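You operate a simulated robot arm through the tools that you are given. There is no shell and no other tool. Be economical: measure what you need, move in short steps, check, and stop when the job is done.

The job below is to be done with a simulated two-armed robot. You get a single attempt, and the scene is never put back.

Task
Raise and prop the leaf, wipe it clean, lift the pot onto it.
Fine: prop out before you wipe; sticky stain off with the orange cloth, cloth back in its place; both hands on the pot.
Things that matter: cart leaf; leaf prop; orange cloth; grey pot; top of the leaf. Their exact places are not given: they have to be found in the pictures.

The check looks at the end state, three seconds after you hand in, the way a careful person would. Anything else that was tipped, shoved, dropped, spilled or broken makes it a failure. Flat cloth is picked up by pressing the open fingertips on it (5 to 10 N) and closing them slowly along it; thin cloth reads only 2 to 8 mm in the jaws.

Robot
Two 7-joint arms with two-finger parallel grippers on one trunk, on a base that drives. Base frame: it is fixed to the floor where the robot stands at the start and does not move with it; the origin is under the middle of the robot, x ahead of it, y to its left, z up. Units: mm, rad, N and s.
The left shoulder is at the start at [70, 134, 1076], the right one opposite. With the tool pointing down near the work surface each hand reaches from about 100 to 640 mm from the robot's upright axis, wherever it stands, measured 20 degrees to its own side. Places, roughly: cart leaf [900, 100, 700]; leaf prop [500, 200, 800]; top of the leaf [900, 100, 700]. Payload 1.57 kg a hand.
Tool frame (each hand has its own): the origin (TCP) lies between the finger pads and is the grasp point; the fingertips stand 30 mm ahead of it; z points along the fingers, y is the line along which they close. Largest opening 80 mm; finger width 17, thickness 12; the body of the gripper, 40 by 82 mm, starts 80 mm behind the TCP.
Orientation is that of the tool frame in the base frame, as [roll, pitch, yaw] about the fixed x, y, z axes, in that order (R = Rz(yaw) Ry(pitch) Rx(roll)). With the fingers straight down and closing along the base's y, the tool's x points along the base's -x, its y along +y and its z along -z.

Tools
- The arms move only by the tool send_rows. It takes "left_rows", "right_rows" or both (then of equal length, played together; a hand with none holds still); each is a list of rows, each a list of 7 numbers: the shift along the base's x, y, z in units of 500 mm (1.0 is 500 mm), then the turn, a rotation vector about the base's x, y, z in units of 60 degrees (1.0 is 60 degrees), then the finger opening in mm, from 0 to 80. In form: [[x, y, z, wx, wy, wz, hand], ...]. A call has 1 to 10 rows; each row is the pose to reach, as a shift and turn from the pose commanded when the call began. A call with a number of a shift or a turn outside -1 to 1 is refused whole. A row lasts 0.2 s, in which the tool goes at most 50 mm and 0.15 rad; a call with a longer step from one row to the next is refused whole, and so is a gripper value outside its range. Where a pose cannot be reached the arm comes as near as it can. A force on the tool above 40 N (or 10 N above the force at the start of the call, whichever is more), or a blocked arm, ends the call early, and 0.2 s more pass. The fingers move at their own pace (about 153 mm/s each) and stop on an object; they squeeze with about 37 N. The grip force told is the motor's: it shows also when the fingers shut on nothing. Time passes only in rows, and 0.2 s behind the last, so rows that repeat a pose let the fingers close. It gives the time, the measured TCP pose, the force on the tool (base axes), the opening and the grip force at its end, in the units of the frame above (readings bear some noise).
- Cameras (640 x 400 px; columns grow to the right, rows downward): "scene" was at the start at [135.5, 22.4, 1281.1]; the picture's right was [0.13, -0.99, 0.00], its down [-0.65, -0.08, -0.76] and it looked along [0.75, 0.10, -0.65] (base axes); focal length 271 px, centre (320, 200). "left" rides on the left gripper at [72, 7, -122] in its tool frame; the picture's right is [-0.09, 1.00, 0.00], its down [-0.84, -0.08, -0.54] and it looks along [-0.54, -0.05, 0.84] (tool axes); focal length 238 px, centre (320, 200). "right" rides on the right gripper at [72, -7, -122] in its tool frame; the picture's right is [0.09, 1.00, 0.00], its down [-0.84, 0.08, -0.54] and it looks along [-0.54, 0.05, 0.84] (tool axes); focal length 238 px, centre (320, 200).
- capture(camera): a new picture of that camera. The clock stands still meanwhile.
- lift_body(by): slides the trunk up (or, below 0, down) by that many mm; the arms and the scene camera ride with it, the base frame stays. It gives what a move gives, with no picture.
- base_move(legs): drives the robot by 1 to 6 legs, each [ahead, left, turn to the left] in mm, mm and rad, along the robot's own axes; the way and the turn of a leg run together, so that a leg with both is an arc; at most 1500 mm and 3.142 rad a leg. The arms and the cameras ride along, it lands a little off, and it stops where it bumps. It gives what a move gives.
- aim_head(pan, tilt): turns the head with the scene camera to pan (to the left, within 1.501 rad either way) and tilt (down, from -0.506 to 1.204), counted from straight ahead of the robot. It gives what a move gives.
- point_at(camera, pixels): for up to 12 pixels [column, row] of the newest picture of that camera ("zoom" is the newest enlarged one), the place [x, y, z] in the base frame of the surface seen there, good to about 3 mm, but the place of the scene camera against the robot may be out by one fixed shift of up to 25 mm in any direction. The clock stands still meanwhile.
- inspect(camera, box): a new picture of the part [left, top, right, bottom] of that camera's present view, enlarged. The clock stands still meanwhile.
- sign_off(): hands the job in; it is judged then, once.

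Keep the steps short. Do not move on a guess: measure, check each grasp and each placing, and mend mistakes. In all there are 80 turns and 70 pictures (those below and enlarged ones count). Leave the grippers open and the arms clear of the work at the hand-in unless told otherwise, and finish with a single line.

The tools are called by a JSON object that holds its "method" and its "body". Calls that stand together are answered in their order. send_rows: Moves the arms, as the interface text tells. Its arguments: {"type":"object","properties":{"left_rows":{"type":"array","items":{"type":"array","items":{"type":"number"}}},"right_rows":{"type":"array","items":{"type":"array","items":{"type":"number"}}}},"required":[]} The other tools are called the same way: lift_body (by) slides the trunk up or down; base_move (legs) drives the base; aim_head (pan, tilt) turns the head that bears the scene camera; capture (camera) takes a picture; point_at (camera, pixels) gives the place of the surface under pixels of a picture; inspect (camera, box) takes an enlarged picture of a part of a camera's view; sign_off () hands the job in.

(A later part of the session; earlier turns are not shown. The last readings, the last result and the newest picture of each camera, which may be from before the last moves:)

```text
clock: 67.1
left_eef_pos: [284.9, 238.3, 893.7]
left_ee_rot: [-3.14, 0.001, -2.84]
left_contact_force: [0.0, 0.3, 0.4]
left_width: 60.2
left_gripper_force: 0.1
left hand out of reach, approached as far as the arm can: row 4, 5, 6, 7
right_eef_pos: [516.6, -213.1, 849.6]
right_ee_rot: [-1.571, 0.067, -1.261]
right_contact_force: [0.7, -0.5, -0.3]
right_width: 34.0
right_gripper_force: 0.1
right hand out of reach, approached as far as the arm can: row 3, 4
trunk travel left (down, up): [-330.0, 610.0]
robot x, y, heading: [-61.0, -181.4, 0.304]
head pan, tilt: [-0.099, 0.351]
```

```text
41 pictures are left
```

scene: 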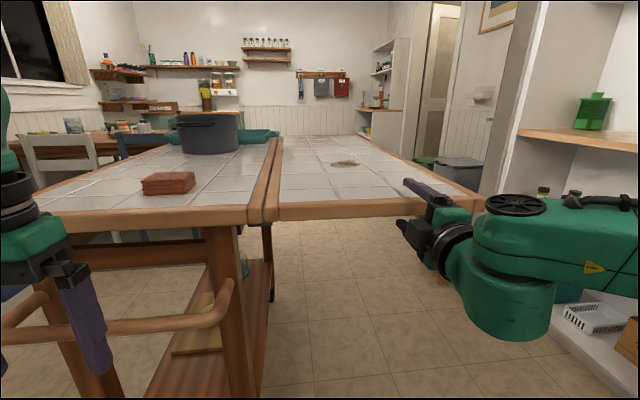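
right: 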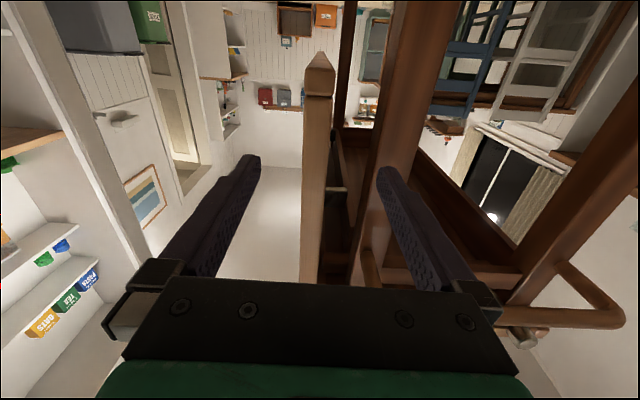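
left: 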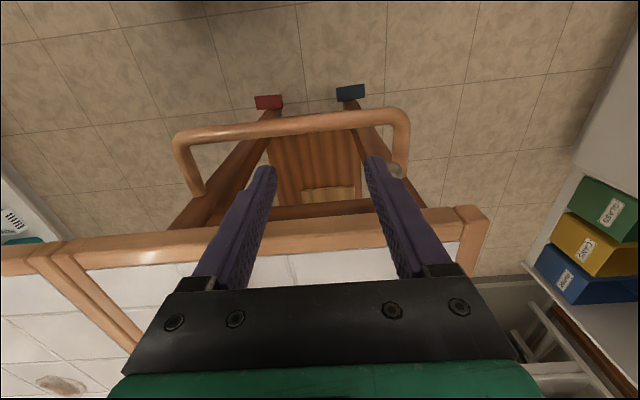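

The left arm can't reach there with a straight-down tool at this trunk height. I pitch the left hand 45° forward instead, staging it just before the knob.

{"method": "send_rows", "body": {"left_rows": [[-0.01, 0.01, 0, 0.0329, -0.102, 0, 60], [-0.02, 0.025, -0.01, 0.0659, -0.2039, 0, 60], [-0.03, 0.04, -0.03, 0.0988, -0.3059, 0, 60], [-0.04, 0.055, -0.05, 0.1318, -0.4078, 0, 60], [-0.05, 0.07, -0.07, 0.1647, -0.5098, 0, 60], [-0.052, 0.08, -0.08, 0.1977, -0.6117, 0, 60], [-0.052, 0.088, -0.088, 0.2306, -0.7137, 0, 60]]}}

{"method": "capture", "body": {"camera": "left"}}

```text
clock: 68.7
left_eef_pos: [258.2, 283.1, 851.3]
left_ee_rot: [3.132, 0.786, -2.842]
left_contact_force: [0.0, 0.1, 0.2]
left_width: 60.2
left_gripper_force: 0.0
right_eef_pos: [517.5, -213.1, 849.8]
right_ee_rot: [-1.569, 0.063, -1.259]
right_contact_force: [0.3, -0.5, -1.0]
right_width: 34.1
right_gripper_force: 0.0
trunk travel left (down, up): [-330.0, 610.0]
robot x, y, heading: [-59.1, -181.9, 0.302]
head pan, tilt: [-0.099, 0.351]
```

```text
40 pictures are left
```

left: 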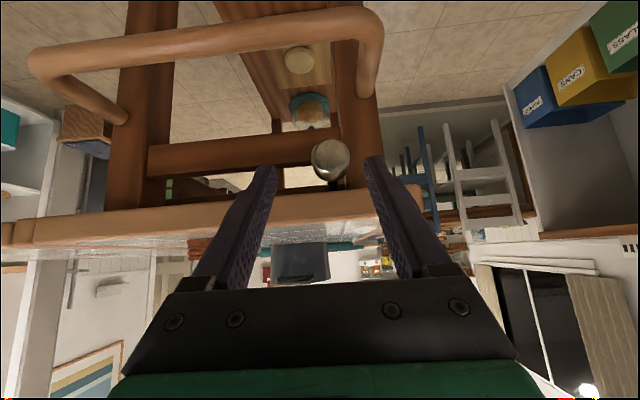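

The knob shows at (330,158), between the fingertips. I measure it.

{"method": "point_at", "body": {"camera": "left", "pixels": [[330, 160], [330, 148], [318, 158], [344, 155], [335, 184], [245, 155], [330, 205], [250, 182]]}}

```text
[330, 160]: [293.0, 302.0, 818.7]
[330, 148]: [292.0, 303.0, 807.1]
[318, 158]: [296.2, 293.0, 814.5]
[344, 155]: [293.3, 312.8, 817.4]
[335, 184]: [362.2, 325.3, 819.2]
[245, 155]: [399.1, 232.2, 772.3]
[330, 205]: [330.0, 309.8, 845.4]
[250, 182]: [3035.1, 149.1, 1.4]
```

Knob face at [293,302], centre z about 815. I slide the jaws round it and narrow them to 38.

{"method": "send_rows", "body": {"left_rows": [[0.03, 0.0155, -0.024, 0, 0, 0, 60], [0.06, 0.031, -0.048, 0, 0, 0, 60], [0.092, 0.048, -0.072, 0, 0, 0, 60], [0.092, 0.048, -0.072, 0, 0, 0, 38], [0.092, 0.048, -0.072, 0, 0, 0, 38]]}}

{"method": "inspect", "body": {"camera": "left", "box": [200, 80, 440, 260]}}

```text
clock: 69.9
left_eef_pos: [304.0, 305.1, 815.7]
left_ee_rot: [3.131, 0.784, -2.843]
left_contact_force: [-0.5, -1.1, 0.4]
left_width: 38.0
left_gripper_force: 0.1
right_eef_pos: [518.4, -213.5, 850.2]
right_ee_rot: [-1.572, 0.065, -1.259]
right_contact_force: [0.7, 0.0, 0.5]
right_width: 34.1
right_gripper_force: 0.1
trunk travel left (down, up): [-330.0, 610.0]
robot x, y, heading: [-56.9, -185.6, 0.3]
head pan, tilt: [-0.099, 0.351]
```

```text
2.22 times, centred on (320, 170) of left
```

zoom: 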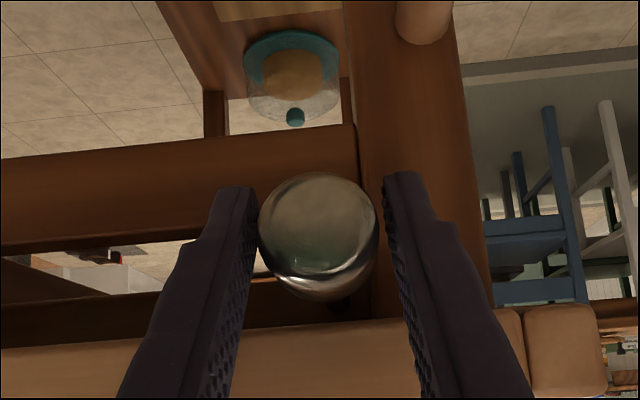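

The knob is held loosely between the jaws. I now push it along the slot toward the leaf.

{"method": "send_rows", "body": {"left_rows": [[0.0123, -0.0381, 0, 0, 0, 0, 38], [0.0246, -0.0761, 0, 0, 0, 0, 38], [0.0369, -0.1142, 0, 0, 0, 0, 38], [0.0492, -0.1523, 0, 0, 0, 0, 38], [0.0615, -0.1903, 0, 0, 0, 0, 38], [0.0738, -0.2284, 0, 0, 0, 0, 38], [0.0861, -0.2664, 0, 0, 0, 0, 38], [0.0984, -0.3045, 0, 0, 0, 0, 38], [0.1107, -0.3426, 0, 0, 0, 0, 38], [0.123, -0.3806, 0, 0, 0, 0, 38]]}}

{"method": "capture", "body": {"camera": "left"}}

{"method": "capture", "body": {"camera": "scene"}}

```text
clock: 72.1
left_eef_pos: [365.6, 116.3, 814.7]
left_ee_rot: [3.131, 0.784, -2.843]
left_contact_force: [0.8, 1.6, 0.7]
left_width: 39.8
left_gripper_force: 0.5
right_eef_pos: [517.4, -212.0, 849.1]
right_ee_rot: [-1.57, 0.065, -1.26]
right_contact_force: [1.2, 0.3, 0.9]
right_width: 34.1
right_gripper_force: 0.0
trunk travel left (down, up): [-330.0, 610.0]
robot x, y, heading: [-58.2, -181.9, 0.301]
head pan, tilt: [-0.099, 0.351]
```

```text
38 pictures are left
```

left: 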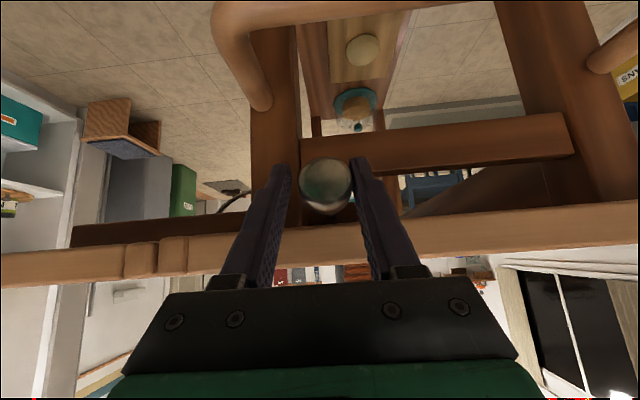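

```text
37 pictures are left
```

scene: 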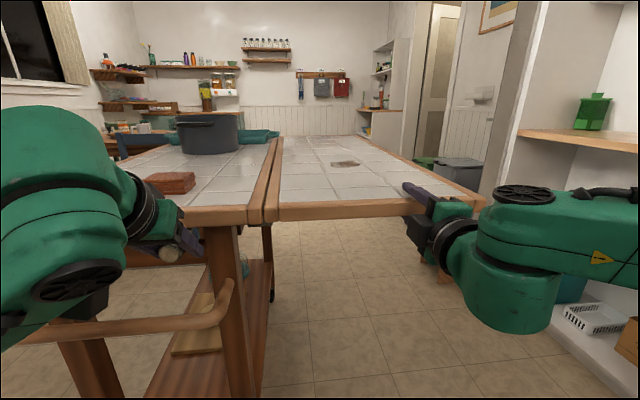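

The bar now reaches out beneath the leaf (left picture, (75,235)). I push on a little to find the end stop.

{"method": "send_rows", "body": {"left_rows": [[0.006, -0.019, 0, 0, 0, 0, 38], [0.0123, -0.0381, 0, 0, 0, 0, 38], [0.0184, -0.0571, 0, 0, 0, 0, 38], [0.0246, -0.0761, 0, 0, 0, 0, 38], [0.0308, -0.0952, 0, 0, 0, 0, 38]]}}

{"method": "capture", "body": {"camera": "left"}}

```text
clock: 73.3
left_eef_pos: [378.7, 76.3, 815.7]
left_ee_rot: [3.138, 0.784, -2.825]
left_contact_force: [-8.5, 37.1, 5.8]
left_width: 70.6
left_gripper_force: 18.4
right_eef_pos: [516.2, -206.0, 851.6]
right_ee_rot: [-1.572, 0.056, -1.259]
right_contact_force: [0.7, 0.9, -1.2]
right_width: 35.2
right_gripper_force: 1.0
trunk travel left (down, up): [-330.0, 610.0]
robot x, y, heading: [-61.9, -180.0, 0.3]
head pan, tilt: [-0.099, 0.351]
```

```text
36 pictures are left
```

left: 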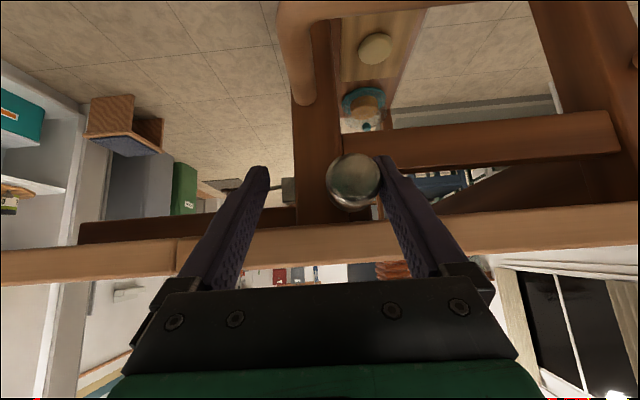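

The prop met its end stop (37 N). I ease off, open, and draw the left hand back from the knob, then check the whole.

{"method": "send_rows", "body": {"left_rows": [[-0.006, 0.019, 0, 0, 0, 0, 70], [-0.01, 0.031, 0, 0, 0, 0, 76], [-0.06, 0.015, 0.03, 0, 0, 0, 76], [-0.12, -0.005, 0.06, 0, 0, 0, 76], [-0.18, -0.025, 0.1, 0, 0, 0, 76], [-0.24, -0.045, 0.14, 0, 0, 0, 76]]}}

{"method": "capture", "body": {"camera": "scene"}}

{"method": "capture", "body": {"camera": "left"}}

{"method": "point_at", "body": {"camera": "scene", "pixels": [[200, 200], [255, 205], [275, 200], [350, 190], [400, 180], [345, 163], [300, 150], [460, 195], [170, 182], [210, 135]]}}

```text
clock: 74.7
left_eef_pos: [260.0, 45.2, 887.4]
left_ee_rot: [3.133, 0.784, -2.843]
left_contact_force: [-0.2, -0.7, 0.4]
left_width: 76.0
left_gripper_force: 0.1
right_eef_pos: [516.5, -212.9, 850.1]
right_ee_rot: [-1.571, 0.067, -1.26]
right_contact_force: [-0.2, -0.2, -0.3]
right_width: 33.9
right_gripper_force: 0.1
trunk travel left (down, up): [-330.0, 610.0]
robot x, y, heading: [-57.2, -182.7, 0.299]
head pan, tilt: [-0.099, 0.351]
```

```text
35 pictures are left
```

scene: 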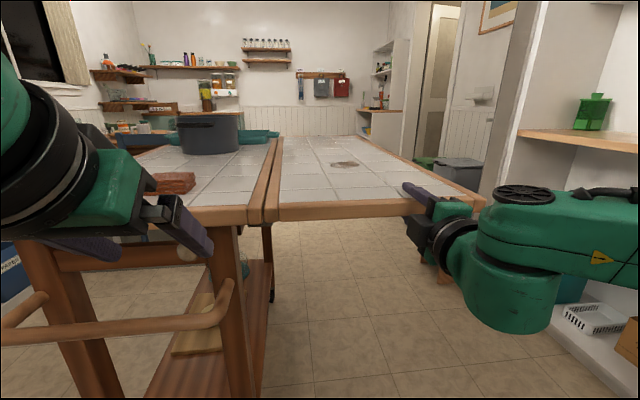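

```text
34 pictures are left
```

left: 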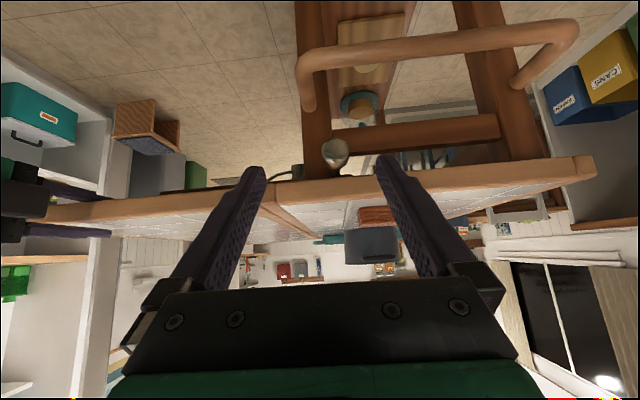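

```text
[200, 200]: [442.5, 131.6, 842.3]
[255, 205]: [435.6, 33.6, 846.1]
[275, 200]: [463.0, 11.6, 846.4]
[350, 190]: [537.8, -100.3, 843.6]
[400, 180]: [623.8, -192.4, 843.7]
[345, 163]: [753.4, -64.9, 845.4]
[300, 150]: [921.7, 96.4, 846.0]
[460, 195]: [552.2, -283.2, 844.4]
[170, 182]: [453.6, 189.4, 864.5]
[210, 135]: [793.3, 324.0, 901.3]
```

The cart hasn't moved and the leaf is level with the bar under it. I withdraw the right hand along the leaf, then check that the leaf stays.

{"method": "send_rows", "body": {"right_rows": [[0, 0, 0, 0, 0, 0, 50], [-0.076, -0.0246, 0, 0, 0, 0, 50], [-0.152, -0.049, 0, 0, 0, 0, 50], [-0.228, -0.0737, 0, 0, 0, 0, 50], [-0.3045, -0.0984, 0, 0, 0, 0, 50]]}}

{"method": "send_rows", "body": {"right_rows": [[0, 0, 0.04, 0.0465, 0.0909, -0.0722, 60], [0, 0, 0.08, 0.093, 0.1817, -0.1444, 60], [0, 0, 0.12, 0.1395, 0.2726, -0.2165, 60], [0, 0, 0.16, 0.186, 0.3635, -0.2887, 60], [0, 0, 0.2, 0.2324, 0.4543, -0.3609, 60], [0, 0, 0.24, 0.2789, 0.5452, -0.4331, 60], [0, 0, 0.28, 0.3254, 0.636, -0.5052, 60], [0, 0, 0.3, 0.3719, 0.7269, -0.5774, 60]]}}

{"method": "send_rows", "body": {"right_rows": [[0, 0, 0.0, 0.0465, 0.0909, -0.0722, 80], [0, 0, 0.0, 0.093, 0.1817, -0.1444, 80], [0, 0, 0.0, 0.1395, 0.2726, -0.2165, 80], [0, 0, 0.0, 0.186, 0.3635, -0.2887, 80], [0, 0, 0.0, 0.2324, 0.4543, -0.3609, 80], [0, 0, 0.0, 0.2789, 0.5452, -0.4331, 80], [0, 0, 0.0, 0.3254, 0.636, -0.5052, 80], [0, 0, 0.0, 0.3719, 0.7269, -0.5774, 80]]}}

{"method": "capture", "body": {"camera": "scene"}}

```text
clock: 75.9
left_eef_pos: [261.9, 45.3, 886.3]
left_ee_rot: [3.134, 0.783, -2.842]
left_contact_force: [1.2, 0.2, 0.0]
left_width: 75.9
left_gripper_force: 0.0
right_eef_pos: [398.9, -187.8, 845.1]
right_ee_rot: [-1.569, 0.066, -1.262]
right_contact_force: [0.4, -0.4, -0.4]
right_width: 50.0
right_gripper_force: 0.0
right hand out of reach, approached as far as the arm can: row 2, 3, 4, 5
trunk travel left (down, up): [-330.0, 610.0]
robot x, y, heading: [-59.8, -182.9, 0.301]
head pan, tilt: [-0.099, 0.351]
```

```text
clock: 77.7
left_eef_pos: [257.5, 46.5, 887.6]
left_ee_rot: [3.135, 0.79, -2.842]
left_contact_force: [-1.1, -0.3, -0.3]
left_width: 75.9
left_gripper_force: 0.1
right_eef_pos: [347.0, -267.6, 918.4]
right_ee_rot: [-2.316, 0.414, -2.079]
right_contact_force: [-0.2, -0.2, 0.4]
right_width: 59.9
right_gripper_force: 0.2
right hand out of reach, approached as far as the arm can: row 1, 2, 3, 4, 5, 6, 7, 8
trunk travel left (down, up): [-330.0, 610.0]
robot x, y, heading: [-60.1, -182.0, 0.303]
head pan, tilt: [-0.099, 0.351]
```

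```text
clock: 79.5
left_eef_pos: [260.7, 45.0, 886.6]
left_ee_rot: [3.131, 0.784, -2.844]
left_contact_force: [-0.1, -0.4, 0.4]
left_width: 75.9
left_gripper_force: 0.0
right_eef_pos: [351.7, -264.8, 910.4]
right_ee_rot: [-3.094, 0.031, -2.906]
right_contact_force: [-0.1, 0.1, 0.2]
right_width: 80.2
right_gripper_force: 0.1
right hand out of reach, approached as far as the arm can: row 8
trunk travel left (down, up): [-330.0, 610.0]
robot x, y, heading: [-56.9, -179.3, 0.296]
head pan, tilt: [-0.099, 0.351]
```

```text
33 pictures are left
```

scene: 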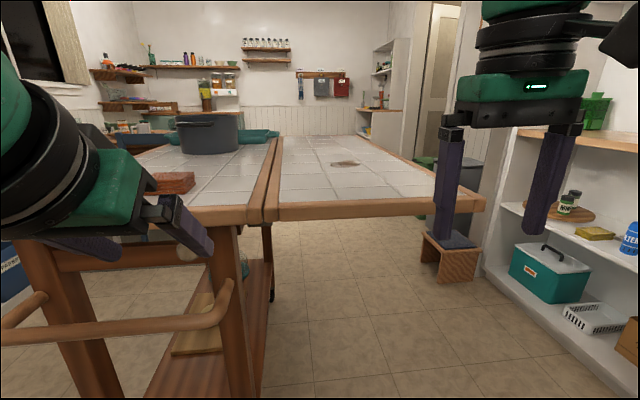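

The leaf holds on the prop. I raise the trunk to about its first height, turn the left hand back down, and drive to a place from which both cloth and stain can be reached.

{"method": "lift_body", "body": {"by": 250}}

{"method": "send_rows", "body": {"left_rows": [[0, 0, 0, -0.0329, 0.102, 0, 80], [0, 0, 0, -0.0659, 0.2039, 0, 80], [0, 0, 0, -0.0988, 0.3059, 0, 80], [0, 0, 0, -0.1318, 0.4078, 0, 80], [0, 0, 0, -0.1647, 0.5098, 0, 80], [0, 0, 0, -0.1977, 0.6117, 0, 80], [0, 0, 0, -0.2306, 0.7137, 0, 80]]}}

{"method": "base_move", "body": {"legs": [[0, -135, 0], [220, 0, 0]]}}

{"method": "aim_head", "body": {"pan": 0.2, "tilt": 0.75}}

{"method": "capture", "body": {"camera": "scene"}}

{"method": "capture", "body": {"camera": "left"}}

```text
clock: 82.1
left_eef_pos: [260.6, 45.5, 1136.6]
left_ee_rot: [3.131, 0.785, -2.843]
left_contact_force: [-0.4, -0.1, -1.0]
left_width: 76.2
left_gripper_force: 0.1
right_eef_pos: [351.8, -264.8, 1159.2]
right_ee_rot: [-3.093, 0.032, -2.904]
right_contact_force: [-0.5, 0.6, 0.0]
right_width: 79.9
right_gripper_force: 0.0
trunk travel left (down, up): [-580.0, 360.0]
robot x, y, heading: [-59.2, -183.0, 0.299]
head pan, tilt: [-0.099, 0.351]
```

```text
clock: 83.7
left_eef_pos: [262.0, 45.3, 1136.3]
left_ee_rot: [3.141, -0.001, -2.84]
left_contact_force: [-0.5, -0.8, -0.7]
left_width: 79.8
left_gripper_force: 0.0
right_eef_pos: [352.2, -265.7, 1159.0]
right_ee_rot: [-3.097, 0.032, -2.904]
right_contact_force: [0.2, -1.1, 0.3]
right_width: 79.6
right_gripper_force: 0.1
trunk travel left (down, up): [-580.0, 360.0]
robot x, y, heading: [-59.1, -182.5, 0.302]
head pan, tilt: [-0.099, 0.351]
```

```text
clock: 86.2
left_eef_pos: [509.7, -17.8, 1136.4]
left_ee_rot: [3.141, 0.001, -2.839]
left_contact_force: [0.5, 0.2, 0.2]
left_width: 80.0
left_gripper_force: 0.0
right_eef_pos: [598.9, -327.5, 1160.2]
right_ee_rot: [-3.093, 0.034, -2.905]
right_contact_force: [-0.6, -0.4, 0.5]
right_width: 80.1
right_gripper_force: 0.1
trunk travel left (down, up): [-580.0, 360.0]
robot x, y, heading: [190.2, -253.1, 0.298]
head pan, tilt: [-0.099, 0.351]
```

```text
clock: 87.1
left_eef_pos: [508.9, -18.4, 1136.7]
left_ee_rot: [3.14, -0.002, -2.837]
left_contact_force: [-0.4, -0.3, 0.8]
left_width: 80.0
left_gripper_force: 0.1
right_eef_pos: [599.3, -327.8, 1159.2]
right_ee_rot: [-3.092, 0.033, -2.903]
right_contact_force: [0.3, -0.5, -0.4]
right_width: 79.8
right_gripper_force: 0.1
trunk travel left (down, up): [-580.0, 360.0]
robot x, y, heading: [185.1, -247.0, 0.297]
head pan, tilt: [0.201, 0.75]
```

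```text
32 pictures are left
```

scene: 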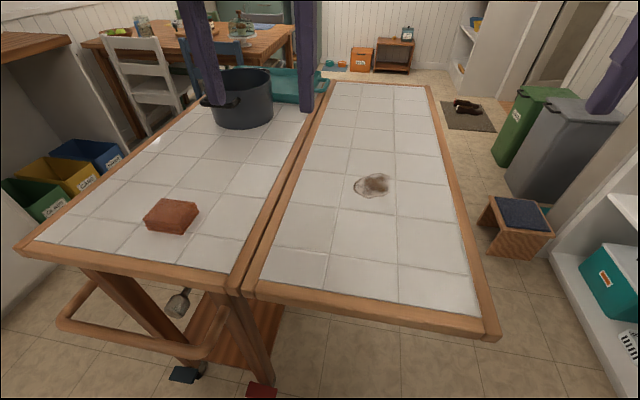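

```text
31 pictures are left
```

left: 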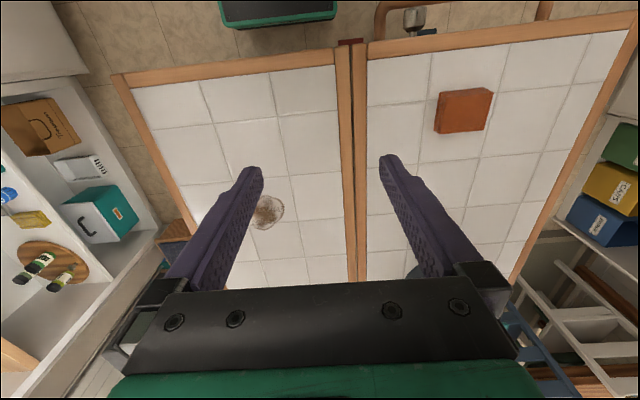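

Everything is in view. I measure cloth corners, stain, and pot from the left hand's camera and the scene.

{"method": "point_at", "body": {"camera": "left", "pixels": [[440, 94], [489, 90], [479, 129], [437, 131], [462, 110], [492, 95], [483, 130], [268, 212], [252, 212], [284, 212], [266, 197], [266, 228]]}}

{"method": "point_at", "body": {"camera": "scene", "pixels": [[372, 185], [356, 190], [388, 180], [172, 212], [240, 72], [230, 103], [268, 80], [147, 213], [198, 212], [165, 200], [240, 85], [212, 105]]}}

{"method": "inspect", "body": {"camera": "scene", "box": [120, 180, 220, 250]}}

{"method": "inspect", "body": {"camera": "scene", "box": [180, 50, 340, 150]}}

```text
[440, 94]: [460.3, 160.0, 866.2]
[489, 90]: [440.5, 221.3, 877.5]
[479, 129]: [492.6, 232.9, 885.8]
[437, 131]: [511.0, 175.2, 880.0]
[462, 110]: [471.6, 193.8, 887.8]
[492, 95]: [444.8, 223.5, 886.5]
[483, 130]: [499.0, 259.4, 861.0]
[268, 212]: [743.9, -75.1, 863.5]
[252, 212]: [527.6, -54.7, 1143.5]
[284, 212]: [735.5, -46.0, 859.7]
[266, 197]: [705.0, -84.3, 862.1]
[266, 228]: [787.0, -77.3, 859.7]
```

```text
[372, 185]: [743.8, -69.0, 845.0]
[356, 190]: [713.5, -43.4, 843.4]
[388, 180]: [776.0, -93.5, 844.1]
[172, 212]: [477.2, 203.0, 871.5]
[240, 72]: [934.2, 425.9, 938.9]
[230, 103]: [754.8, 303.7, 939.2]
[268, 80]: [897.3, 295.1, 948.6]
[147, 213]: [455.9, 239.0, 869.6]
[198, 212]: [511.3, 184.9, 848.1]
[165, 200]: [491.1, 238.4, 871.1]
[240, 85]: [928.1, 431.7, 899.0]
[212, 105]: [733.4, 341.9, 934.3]
```

```text
5.71 times, centred on (170, 215) of scene
```

zoom: 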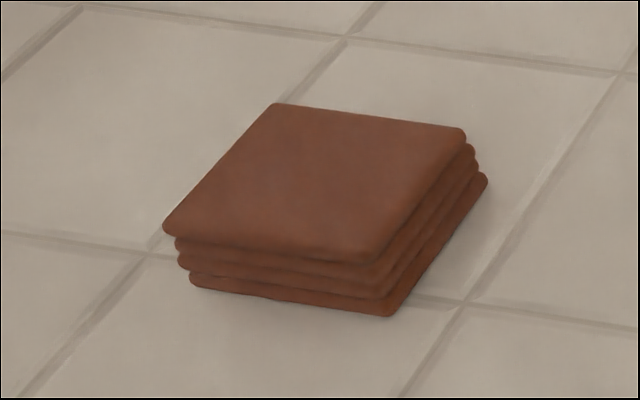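

```text
4.00 times, centred on (260, 100) of scene
```

zoom: 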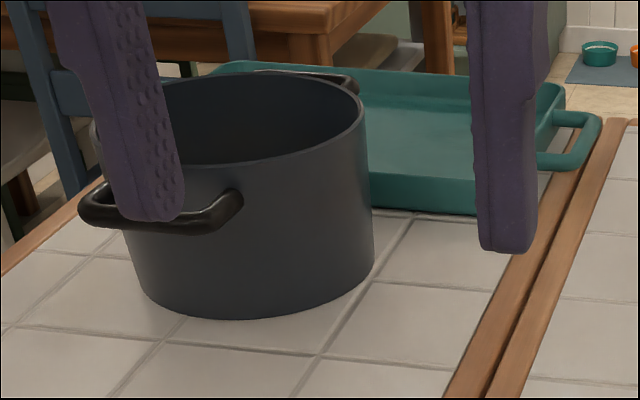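

The cloth is a folded stack about 54 × 64 × 26 mm, centre [476,198], top z 887, aligned with my hand's closing line. The stain is around [743,-70,861]. I move the left hand above the cloth.

{"method": "send_rows", "body": {"left_rows": [[-0.009, 0.062, -0.053, 0, 0, 0, 80], [-0.018, 0.124, -0.106, 0, 0, 0, 80], [-0.028, 0.186, -0.159, 0, 0, 0, 80], [-0.038, 0.248, -0.212, 0, 0, 0, 80], [-0.047, 0.31, -0.265, 0, 0, 0, 80], [-0.056, 0.372, -0.318, 0, 0, 0, 80], [-0.066, 0.433, -0.371, 0, 0, 0, 80], [-0.066, 0.433, -0.371, 0, 0, 0, 80]]}}

{"method": "capture", "body": {"camera": "left"}}

```text
clock: 88.9
left_eef_pos: [476.5, 198.5, 951.4]
left_ee_rot: [3.141, -0.002, -2.839]
left_contact_force: [0.4, -0.4, 0.0]
left_width: 80.1
left_gripper_force: 0.1
right_eef_pos: [600.8, -328.4, 1158.7]
right_ee_rot: [-3.094, 0.035, -2.905]
right_contact_force: [0.3, 0.5, -1.2]
right_width: 79.9
right_gripper_force: 0.0
trunk travel left (down, up): [-580.0, 360.0]
robot x, y, heading: [193.9, -245.2, 0.296]
head pan, tilt: [0.201, 0.75]
```

```text
28 pictures are left
```

left: 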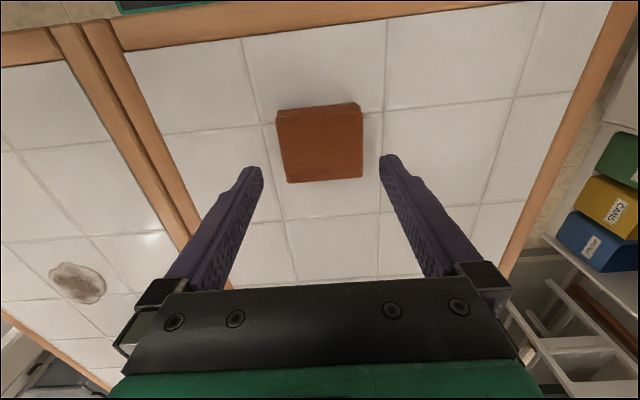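

The cloth sits midway between the fingers. I go down 52 mm and close slowly.

{"method": "send_rows", "body": {"left_rows": [[0, 0, -0.035, 0, 0, 0, 80], [0, 0, -0.07, 0, 0, 0, 80], [0, 0, -0.104, 0, 0, 0, 80], [0, 0, -0.104, 0, 0, 0, 70], [0, 0, -0.104, 0, 0, 0, 60], [0, 0, -0.104, 0, 0, 0, 50], [0, 0, -0.104, 0, 0, 0, 40], [0, 0, -0.104, 0, 0, 0, 40]]}}

{"method": "capture", "body": {"camera": "left"}}

```text
clock: 90.7
left_eef_pos: [477.3, 198.6, 899.5]
left_ee_rot: [-3.139, -0.001, -2.839]
left_contact_force: [-0.4, 0.5, -0.9]
left_width: 68.7
left_gripper_force: 36.9
right_eef_pos: [600.5, -328.1, 1160.2]
right_ee_rot: [-3.092, 0.033, -2.905]
right_contact_force: [-0.6, 0.5, -0.2]
right_width: 80.0
right_gripper_force: 0.1
trunk travel left (down, up): [-580.0, 360.0]
robot x, y, heading: [192.5, -245.3, 0.304]
head pan, tilt: [0.201, 0.75]
```

```text
27 pictures are left
```

left: 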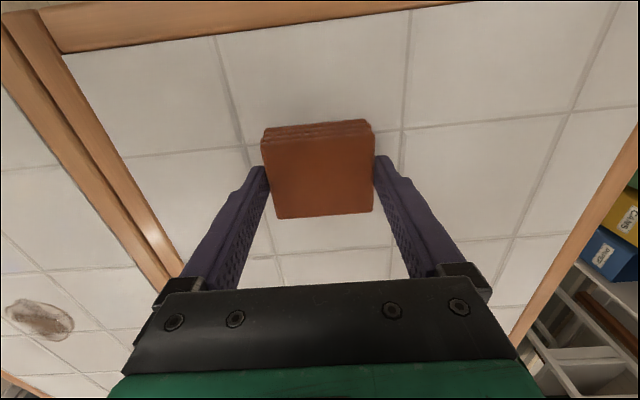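

Grip is firm (68.7 mm, 37 N). Its place: TCP [477,198.5,899.5]. I lift 45 mm and carry it over the stain.

{"method": "send_rows", "body": {"left_rows": [[0, 0, 0.09, 0, 0, 0, 40], [0.059, -0.06, 0.09, 0, 0, 0, 40], [0.118, -0.12, 0.09, 0, 0, 0, 40], [0.177, -0.18, 0.09, 0, 0, 0, 40], [0.236, -0.24, 0.09, 0, 0, 0, 40], [0.295, -0.3, 0.09, 0, 0, 0, 40], [0.354, -0.36, 0.09, 0, 0, 0, 40], [0.413, -0.42, 0.09, 0, 0, 0, 40], [0.472, -0.48, 0.09, 0, 0, 0, 40], [0.532, -0.542, 0.09, 0, 0, 0, 40]]}}

{"method": "capture", "body": {"camera": "left"}}

```text
clock: 92.9
left_eef_pos: [723.1, -75.8, 948.8]
left_ee_rot: [-3.141, 0.0, -2.838]
left_contact_force: [0.1, -0.1, -0.2]
left_width: 68.9
left_gripper_force: 36.6
left hand out of reach, approached as far as the arm can: row 10
right_eef_pos: [600.0, -329.9, 1159.2]
right_ee_rot: [-3.094, 0.032, -2.904]
right_contact_force: [-0.6, 0.2, 0.6]
right_width: 79.7
right_gripper_force: 0.1
trunk travel left (down, up): [-580.0, 360.0]
robot x, y, heading: [186.4, -247.3, 0.301]
head pan, tilt: [0.201, 0.75]
```

```text
26 pictures are left
```

left: 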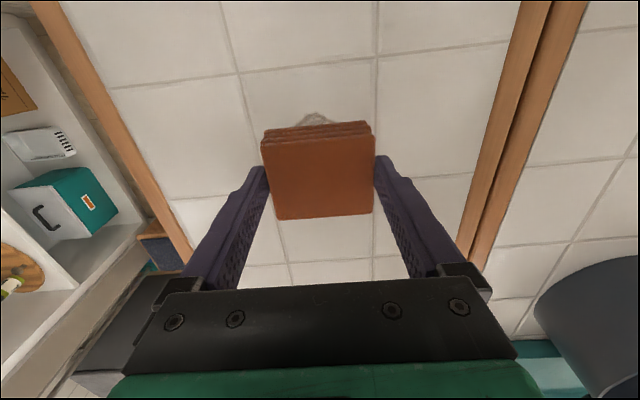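

The arm is at its limit at 723. I drive 60 mm right and 70 ahead (cloth held 50 mm above the leaf) for comfortable reach.

{"method": "base_move", "body": {"legs": [[0, -60, 0], [70, 0, 0]]}}

{"method": "capture", "body": {"camera": "scene"}}

```text
clock: 94.5
left_eef_pos: [806.7, -111.0, 947.6]
left_ee_rot: [3.141, 0.0, -2.836]
left_contact_force: [0.6, -0.8, 0.1]
left_width: 68.9
left_gripper_force: 36.4
right_eef_pos: [685.0, -363.6, 1159.6]
right_ee_rot: [-3.093, 0.034, -2.903]
right_contact_force: [0.3, -0.8, -0.2]
right_width: 79.8
right_gripper_force: 0.1
trunk travel left (down, up): [-580.0, 360.0]
robot x, y, heading: [272.6, -285.0, 0.305]
head pan, tilt: [0.201, 0.75]
```

```text
25 pictures are left
```

scene: 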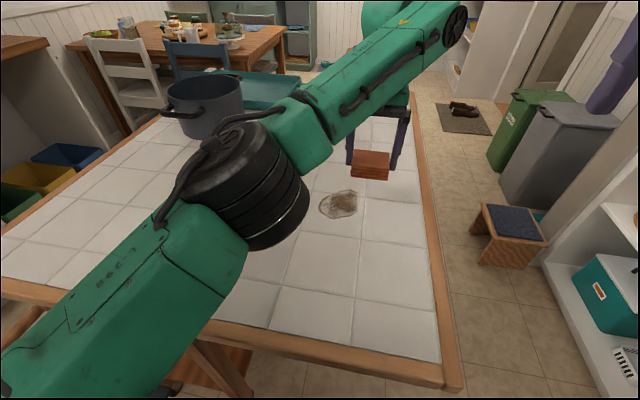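

{"method": "point_at", "body": {"camera": "scene", "pixels": [[341, 204], [320, 210], [357, 200], [345, 191], [335, 218]]}}

{"method": "send_rows", "body": {"left_rows": [[-0.062, 0.038, 0, 0, 0, 0, 40], [-0.124, 0.076, -0.04, 0, 0, 0, 40], [-0.124, 0.076, -0.07, 0, 0, 0, 40], [-0.124, 0.076, -0.09, 0, 0, 0, 40], [-0.124, 0.076, -0.096, 0, 0, 0, 40], [-0.124, 0.076, -0.1, 0, 0, 0, 40]]}}

```text
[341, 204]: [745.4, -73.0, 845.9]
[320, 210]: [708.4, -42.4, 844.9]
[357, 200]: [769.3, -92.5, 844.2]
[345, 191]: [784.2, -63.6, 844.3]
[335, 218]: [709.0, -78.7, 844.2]
```

```text
clock: 95.9
left_eef_pos: [745.6, -72.1, 899.6]
left_ee_rot: [3.142, 0.001, -2.836]
left_contact_force: [1.1, 0.2, 1.3]
left_width: 68.6
left_gripper_force: 37.6
right_eef_pos: [684.2, -363.7, 1160.1]
right_ee_rot: [-3.091, 0.032, -2.904]
right_contact_force: [0.4, 0.2, 0.6]
right_width: 80.2
right_gripper_force: 0.2
trunk travel left (down, up): [-580.0, 360.0]
robot x, y, heading: [275.7, -279.5, 0.301]
head pan, tilt: [0.201, 0.75]
```

The cloth just touches (about 1 N). I press slightly and rub over the stain in strokes along both directions.

{"method": "send_rows", "body": {"left_rows": [[0, 0, -0.01, 0, 0, 0, 40], [0.05, 0.0, -0.012, 0, 0, 0, 40], [-0.03, 0.0, -0.012, 0, 0, 0, 40], [-0.08, 0.04, -0.012, 0, 0, 0, 40], [0, 0.04, -0.012, 0, 0, 0, 40], [0.08, 0.03, -0.012, 0, 0, 0, 40], [0.08, -0.04, -0.012, 0, 0, 0, 40], [0, -0.04, -0.012, 0, 0, 0, 40], [-0.08, -0.03, -0.012, 0, 0, 0, 40], [0, 0, -0.012, 0, 0, 0, 40]]}}

{"method": "send_rows", "body": {"left_rows": [[-0.06, 0.05, -0.004, 0, 0, 0, 40], [0.02, 0.05, -0.004, 0, 0, 0, 40], [0.09, 0.04, -0.004, 0, 0, 0, 40], [0.09, 0, -0.004, 0, 0, 0, 40], [0.01, 0.0, -0.004, 0, 0, 0, 40], [-0.08, 0, -0.004, 0, 0, 0, 40], [-0.08, -0.05, -0.004, 0, 0, 0, 40], [0, -0.05, -0.004, 0, 0, 0, 40], [0.08, -0.05, -0.004, 0, 0, 0, 40], [0, -0.01, 0, 0, 0, 0, 40]]}}

{"method": "capture", "body": {"camera": "scene"}}

```text
clock: 98.1
left_eef_pos: [744.8, -72.2, 894.0]
left_ee_rot: [3.14, -0.001, -2.835]
left_contact_force: [-3.9, 0.8, 10.4]
left_width: 68.9
left_gripper_force: 36.9
right_eef_pos: [683.8, -366.2, 1160.2]
right_ee_rot: [-3.095, 0.033, -2.902]
right_contact_force: [-0.3, -0.2, -0.1]
right_width: 79.9
right_gripper_force: 0.1
trunk travel left (down, up): [-580.0, 360.0]
robot x, y, heading: [274.3, -284.7, 0.299]
head pan, tilt: [0.201, 0.75]
```

```text
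clock: 100.3
left_eef_pos: [743.4, -77.6, 891.8]
left_ee_rot: [-3.14, 0.001, -2.84]
left_contact_force: [4.0, -2.9, 10.7]
left_width: 68.7
left_gripper_force: 37.3
right_eef_pos: [681.1, -364.0, 1161.1]
right_ee_rot: [-3.091, 0.035, -2.902]
right_contact_force: [0.2, 1.0, 0.5]
right_width: 80.1
right_gripper_force: 0.1
trunk travel left (down, up): [-580.0, 360.0]
robot x, y, heading: [275.0, -287.1, 0.304]
head pan, tilt: [0.201, 0.75]
```

```text
24 pictures are left
```

scene: 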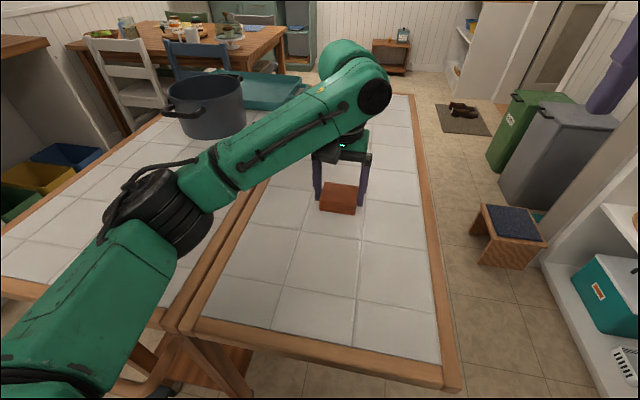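

Good steady pressing of about 10 N. I lift and look at the spot.

{"method": "send_rows", "body": {"left_rows": [[0, 0, 0.05, 0, 0, 0, 40], [-0.05, 0.06, 0.12, 0, 0, 0, 40], [-0.1, 0.12, 0.15, 0, 0, 0, 40], [-0.15, 0.19, 0.15, 0, 0, 0, 40]]}}

{"method": "inspect", "body": {"camera": "scene", "box": [200, 90, 460, 260]}}

```text
refused: row 2 steps farther than a row can; nothing moved
```

```text
2.35 times, centred on (330, 175) of scene
```

zoom: 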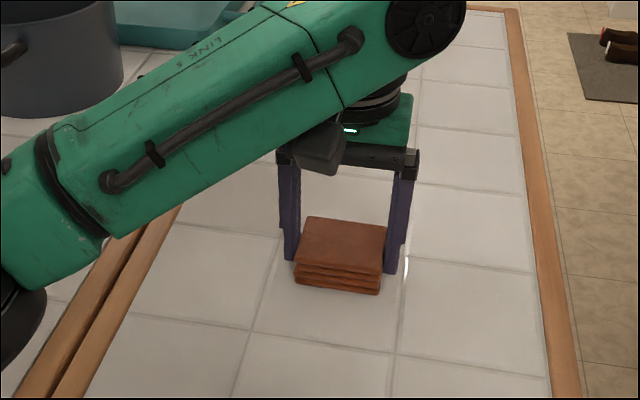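

That step was too long; I use shorter ones, lifting first and then moving toward the cloth's place.

{"method": "send_rows", "body": {"left_rows": [[0, 0, 0.07, 0, 0, 0, 40], [-0.03, 0.04, 0.12, 0, 0, 0, 40], [-0.08, 0.09, 0.13, 0, 0, 0, 40], [-0.13, 0.14, 0.13, 0, 0, 0, 40], [-0.18, 0.19, 0.13, 0, 0, 0, 40]]}}

{"method": "inspect", "body": {"camera": "scene", "box": [200, 90, 460, 260]}}

```text
clock: 101.5
left_eef_pos: [653.7, 18.4, 958.7]
left_ee_rot: [-3.14, 0.002, -2.839]
left_contact_force: [-0.3, 0.0, 0.1]
left_width: 68.6
left_gripper_force: 37.2
right_eef_pos: [683.4, -363.0, 1160.6]
right_ee_rot: [-3.092, 0.034, -2.903]
right_contact_force: [0.5, 0.0, -0.1]
right_width: 80.1
right_gripper_force: 0.1
trunk travel left (down, up): [-580.0, 360.0]
robot x, y, heading: [276.1, -283.4, 0.3]
head pan, tilt: [0.201, 0.75]
```

```text
2.35 times, centred on (330, 175) of scene
```

zoom: 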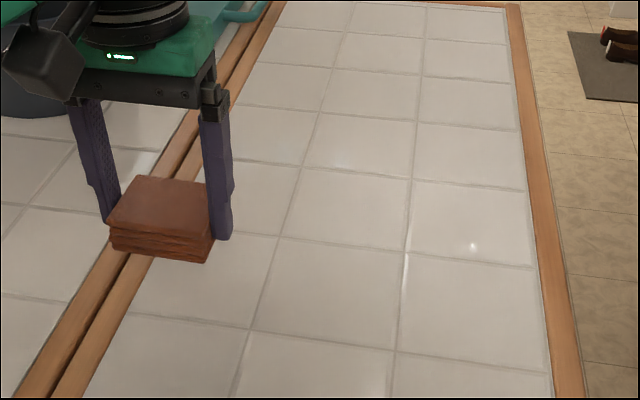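

The stain is gone. I carry the cloth back above its place [477,198.5].

{"method": "send_rows", "body": {"left_rows": [[-0.051, 0.051, 0, 0, 0, 0, 40], [-0.101, 0.103, 0, 0, 0, 0, 40], [-0.152, 0.154, 0, 0, 0, 0, 40], [-0.202, 0.206, 0, 0, 0, 0, 40], [-0.253, 0.257, 0, 0, 0, 0, 40], [-0.303, 0.309, 0, 0, 0, 0, 40], [-0.3534, 0.3602, 0, 0, 0, 0, 40], [-0.3534, 0.3602, -0.05, 0, 0, 0, 40], [-0.3534, 0.3602, -0.09, 0, 0, 0, 40]]}}

{"method": "capture", "body": {"camera": "left"}}

```text
clock: 103.5
left_eef_pos: [477.1, 198.6, 912.4]
left_ee_rot: [-3.141, 0.004, -2.836]
left_contact_force: [-0.5, 0.0, -1.2]
left_width: 68.8
left_gripper_force: 37.3
left hand out of reach, approached as far as the arm can: row 7, 8
right_eef_pos: [683.7, -363.5, 1160.3]
right_ee_rot: [-3.093, 0.031, -2.902]
right_contact_force: [0.7, 0.3, 0.5]
right_width: 80.3
right_gripper_force: 0.0
trunk travel left (down, up): [-580.0, 360.0]
robot x, y, heading: [276.1, -282.5, 0.302]
head pan, tilt: [0.201, 0.75]
```

```text
21 pictures are left
```

left: 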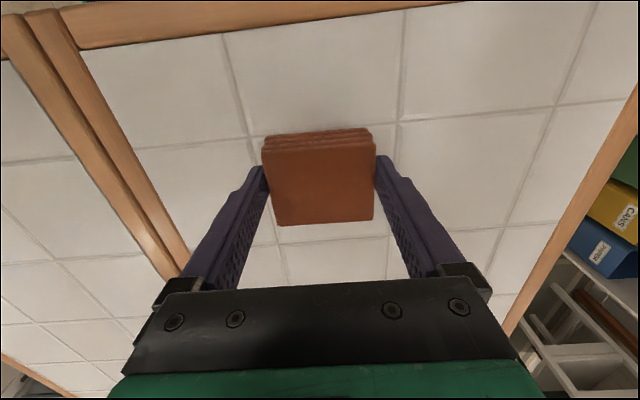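

It is back over the same tile spot. I lower gently until it rests, open, and rise.

{"method": "send_rows", "body": {"left_rows": [[0, 0, -0.012, 0, 0, 0, 40], [0, 0, -0.024, 0, 0, 0, 40], [0, 0, -0.032, 0, 0, 0, 40], [0, 0, -0.036, 0, 0, 0, 40]]}}

```text
clock: 104.5
left_eef_pos: [477.7, 196.7, 895.3]
left_ee_rot: [3.14, 0.004, -2.836]
left_contact_force: [0.8, 3.5, 9.2]
left_width: 69.2
left_gripper_force: 37.5
right_eef_pos: [684.6, -365.4, 1159.3]
right_ee_rot: [-3.093, 0.034, -2.901]
right_contact_force: [-0.2, -0.2, -0.2]
right_width: 80.1
right_gripper_force: 0.1
trunk travel left (down, up): [-580.0, 360.0]
robot x, y, heading: [273.8, -283.6, 0.301]
head pan, tilt: [0.201, 0.75]
```

Contact is made (9 N). I release and rise straight up.

{"method": "send_rows", "body": {"left_rows": [[0, 0, 0.004, 0, 0, 0, 75], [0, 0, 0.006, 0, 0, 0, 80], [0, 0, 0.06, 0, 0, 0, 80], [0, 0, 0.14, 0, 0, 0, 80], [0, 0, 0.23, 0, 0, 0, 80], [0, 0, 0.32, 0, 0, 0, 80]]}}

{"method": "capture", "body": {"camera": "left"}}

```text
clock: 105.9
left_eef_pos: [480.0, 194.6, 1055.9]
left_ee_rot: [3.14, 0.004, -2.838]
left_contact_force: [0.9, -1.0, 0.0]
left_width: 79.8
left_gripper_force: 0.1
left hand out of reach, approached as far as the arm can: row 4
right_eef_pos: [686.5, -368.9, 1158.8]
right_ee_rot: [-3.097, 0.033, -2.905]
right_contact_force: [1.4, -0.8, -0.4]
right_width: 79.8
right_gripper_force: 0.2
trunk travel left (down, up): [-580.0, 360.0]
robot x, y, heading: [272.7, -283.3, 0.302]
head pan, tilt: [0.201, 0.75]
```

```text
20 pictures are left
```

left: 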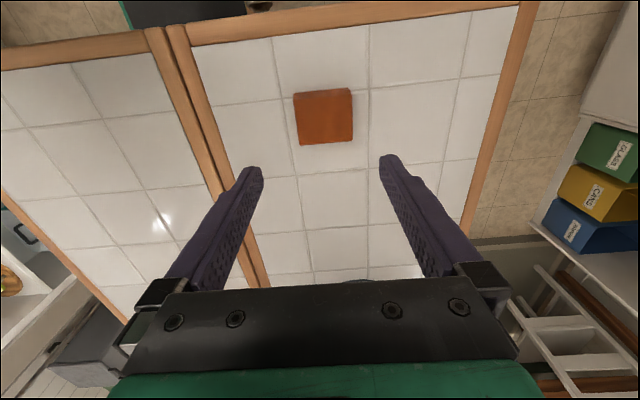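

The cloth lies flat in its old place. Next is the pot: I drive round to the leaf side, facing it squarely, with hands high.

{"method": "base_move", "body": {"legs": [[0, -360, 0], [715, 0, 0], [0, 0, 1.583]]}}

{"method": "aim_head", "body": {"pan": 0.0, "tilt": 0.6}}

{"method": "capture", "body": {"camera": "scene"}}

```text
clock: 115.6
left_eef_pos: [581.5, -213.2, 1053.7]
left_ee_rot: [3.141, 0.0, -1.258]
left_contact_force: [0.2, -0.2, -0.4]
left_width: 80.3
left_gripper_force: 0.1
right_eef_pos: [1141.2, -1.4, 1160.6]
right_ee_rot: [-3.094, 0.035, -1.322]
right_contact_force: [-0.2, 0.3, -0.6]
right_width: 79.9
right_gripper_force: 0.1
trunk travel left (down, up): [-580.0, 360.0]
robot x, y, heading: [1065.4, -410.6, 1.888]
head pan, tilt: [0.201, 0.75]
```

```text
clock: 116.3
left_eef_pos: [580.8, -212.5, 1054.4]
left_ee_rot: [3.141, 0.0, -1.256]
left_contact_force: [-0.3, -0.6, 0.1]
left_width: 80.1
left_gripper_force: 0.1
right_eef_pos: [1142.6, -1.7, 1158.8]
right_ee_rot: [-3.092, 0.034, -1.321]
right_contact_force: [-0.4, 0.2, 0.2]
right_width: 79.9
right_gripper_force: 0.0
trunk travel left (down, up): [-580.0, 360.0]
robot x, y, heading: [1065.3, -415.3, 1.879]
head pan, tilt: [0.0, 0.6]
```

```text
19 pictures are left
```

scene: 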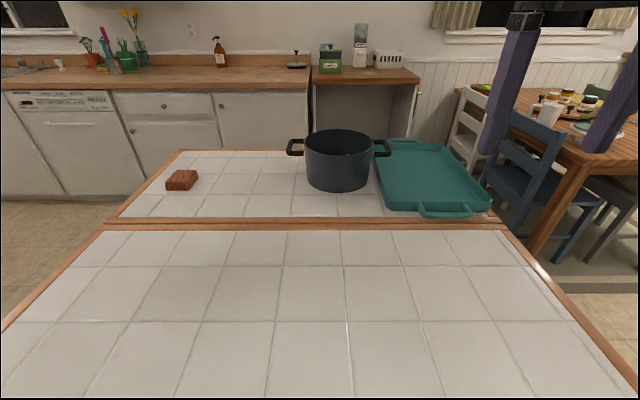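

A clear view of the pot. I enlarge it and measure its handles and rim.

{"method": "inspect", "body": {"camera": "scene", "box": [270, 110, 410, 200]}}

{"method": "point_at", "body": {"camera": "scene", "pixels": [[289, 146], [297, 139], [296, 154], [388, 146], [380, 140], [382, 155], [337, 157], [337, 132], [306, 150], [371, 150], [338, 190], [300, 147]]}}

```text
4.44 times, centred on (340, 155) of scene
```

zoom: 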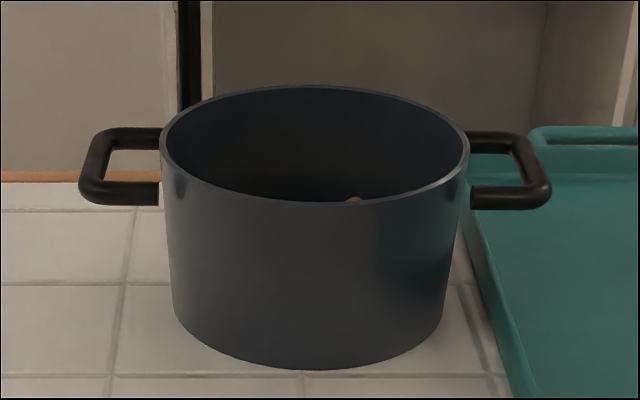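

```text
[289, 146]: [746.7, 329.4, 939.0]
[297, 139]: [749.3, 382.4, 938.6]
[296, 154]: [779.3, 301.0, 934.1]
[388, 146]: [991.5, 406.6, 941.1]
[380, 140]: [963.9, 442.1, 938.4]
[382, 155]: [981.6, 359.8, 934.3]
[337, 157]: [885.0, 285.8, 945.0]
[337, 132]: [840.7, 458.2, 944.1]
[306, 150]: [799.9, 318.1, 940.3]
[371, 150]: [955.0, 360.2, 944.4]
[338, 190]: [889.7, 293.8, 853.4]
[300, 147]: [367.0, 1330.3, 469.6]
```

The pot: centre about [860,363], rim radius 89, handle bars 127 mm either side along the cart, bar mid z about 948. I plan to hold each bar from above and below with level fingers pointing at the pot, then lift with the trunk and back up. I centre the base on the pot and begin turning both hands level.

{"method": "base_move", "body": {"legs": [[0, -43, 0]]}}

{"method": "send_rows", "body": {"left_rows": [[0.0239, 0.037, -0.0118, 0.0465, 0.0909, -0.0721, 80], [0.0478, 0.074, -0.0235, 0.093, 0.1818, -0.1442, 80], [0.0716, 0.111, -0.0353, 0.1395, 0.2726, -0.2164, 80], [0.0955, 0.148, -0.047, 0.186, 0.3635, -0.2885, 80], [0.1194, 0.185, -0.0588, 0.2325, 0.4544, -0.3606, 80], [0.1433, 0.222, -0.0705, 0.279, 0.5453, -0.4328, 80], [0.1671, 0.259, -0.0823, 0.3255, 0.6361, -0.5049, 80], [0.191, 0.296, -0.094, 0.372, 0.727, -0.577, 80]], "right_rows": [[-0.0159, 0.0204, -0.0249, 0.0909, -0.0465, 0.0721, 80], [-0.0318, 0.0408, -0.0498, 0.1818, -0.093, 0.1442, 80], [-0.0476, 0.0611, -0.0746, 0.2726, -0.1395, 0.2164, 80], [-0.0635, 0.0815, -0.0995, 0.3635, -0.186, 0.2885, 80], [-0.0794, 0.1019, -0.1244, 0.4544, -0.2325, 0.3606, 80], [-0.0953, 0.1223, -0.1493, 0.5453, -0.279, 0.4328, 80], [-0.1111, 0.1426, -0.1741, 0.6361, -0.3255, 0.5049, 80], [-0.127, 0.163, -0.199, 0.727, -0.372, 0.577, 80]]}}

```text
clock: 117.2
left_eef_pos: [619.4, -201.4, 1052.2]
left_ee_rot: [-3.138, 0.002, -1.255]
left_contact_force: [-0.3, -0.4, -0.1]
left_width: 80.1
left_gripper_force: 0.0
right_eef_pos: [1179.6, 10.3, 1160.7]
right_ee_rot: [-3.091, 0.032, -1.321]
right_contact_force: [-0.2, 0.2, -0.1]
right_width: 79.8
right_gripper_force: 0.1
trunk travel left (down, up): [-580.0, 360.0]
robot x, y, heading: [1105.0, -399.8, 1.878]
head pan, tilt: [0.0, 0.6]
```

```text
clock: 119.0
left_eef_pos: [718.2, -50.9, 1006.4]
left_ee_rot: [2.356, 0.343, -2.044]
left_contact_force: [0.2, 0.1, 0.4]
left_width: 80.0
left_gripper_force: 0.1
right_eef_pos: [1117.1, 94.8, 1059.9]
right_ee_rot: [-2.314, 0.409, -0.495]
right_contact_force: [-0.8, 0.4, 0.2]
right_width: 79.8
right_gripper_force: 0.1
trunk travel left (down, up): [-580.0, 360.0]
robot x, y, heading: [1105.2, -402.0, 1.881]
head pan, tilt: [0.0, 0.6]
```

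Both went well. The second half follows.

{"method": "send_rows", "body": {"left_rows": [[0.0239, 0.037, -0.0118, 0.0465, 0.0909, -0.0721, 80], [0.0478, 0.074, -0.0235, 0.093, 0.1818, -0.1442, 80], [0.0716, 0.111, -0.0353, 0.1395, 0.2726, -0.2164, 80], [0.0955, 0.148, -0.047, 0.186, 0.3635, -0.2885, 80], [0.1194, 0.185, -0.0588, 0.2325, 0.4544, -0.3606, 80], [0.1433, 0.222, -0.0705, 0.279, 0.5453, -0.4328, 80], [0.1671, 0.259, -0.0823, 0.3255, 0.6361, -0.5049, 80], [0.191, 0.296, -0.094, 0.372, 0.727, -0.577, 80]], "right_rows": [[-0.0159, 0.0204, -0.0249, 0.0909, -0.0465, 0.0721, 80], [-0.0318, 0.0408, -0.0498, 0.1818, -0.093, 0.1442, 80], [-0.0476, 0.0611, -0.0746, 0.2726, -0.1395, 0.2164, 80], [-0.0635, 0.0815, -0.0995, 0.3635, -0.186, 0.2885, 80], [-0.0794, 0.1019, -0.1244, 0.4544, -0.2325, 0.3606, 80], [-0.0953, 0.1223, -0.1493, 0.5453, -0.279, 0.4328, 80], [-0.1111, 0.1426, -0.1741, 0.6361, -0.3255, 0.5049, 80], [-0.127, 0.163, -0.199, 0.727, -0.372, 0.577, 80]]}}

{"method": "capture", "body": {"camera": "scene"}}

```text
clock: 120.8
left_eef_pos: [808.5, 96.1, 959.1]
left_ee_rot: [1.571, 0.007, -2.829]
left_contact_force: [0.2, -0.2, 0.2]
left_width: 80.0
left_gripper_force: 0.0
left hand out of reach, approached as far as the arm can: row 1
right_eef_pos: [1044.4, 170.0, 965.4]
right_ee_rot: [-1.519, 0.057, 0.343]
right_contact_force: [-0.1, -0.3, -0.1]
right_width: 80.1
right_gripper_force: 0.0
right hand out of reach, approached as far as the arm can: row 8
trunk travel left (down, up): [-580.0, 360.0]
robot x, y, heading: [1107.0, -398.8, 1.885]
head pan, tilt: [0.0, 0.6]
```

```text
17 pictures are left
```

scene: 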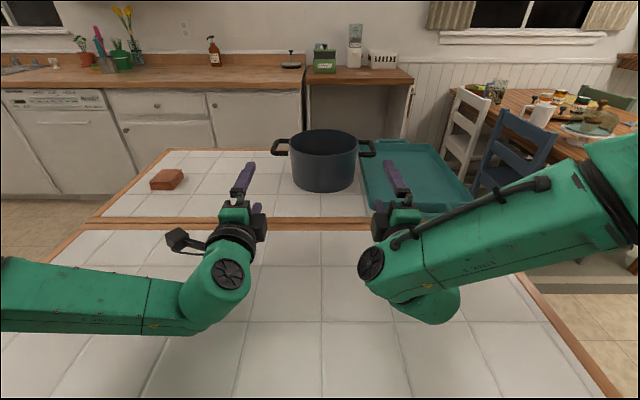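

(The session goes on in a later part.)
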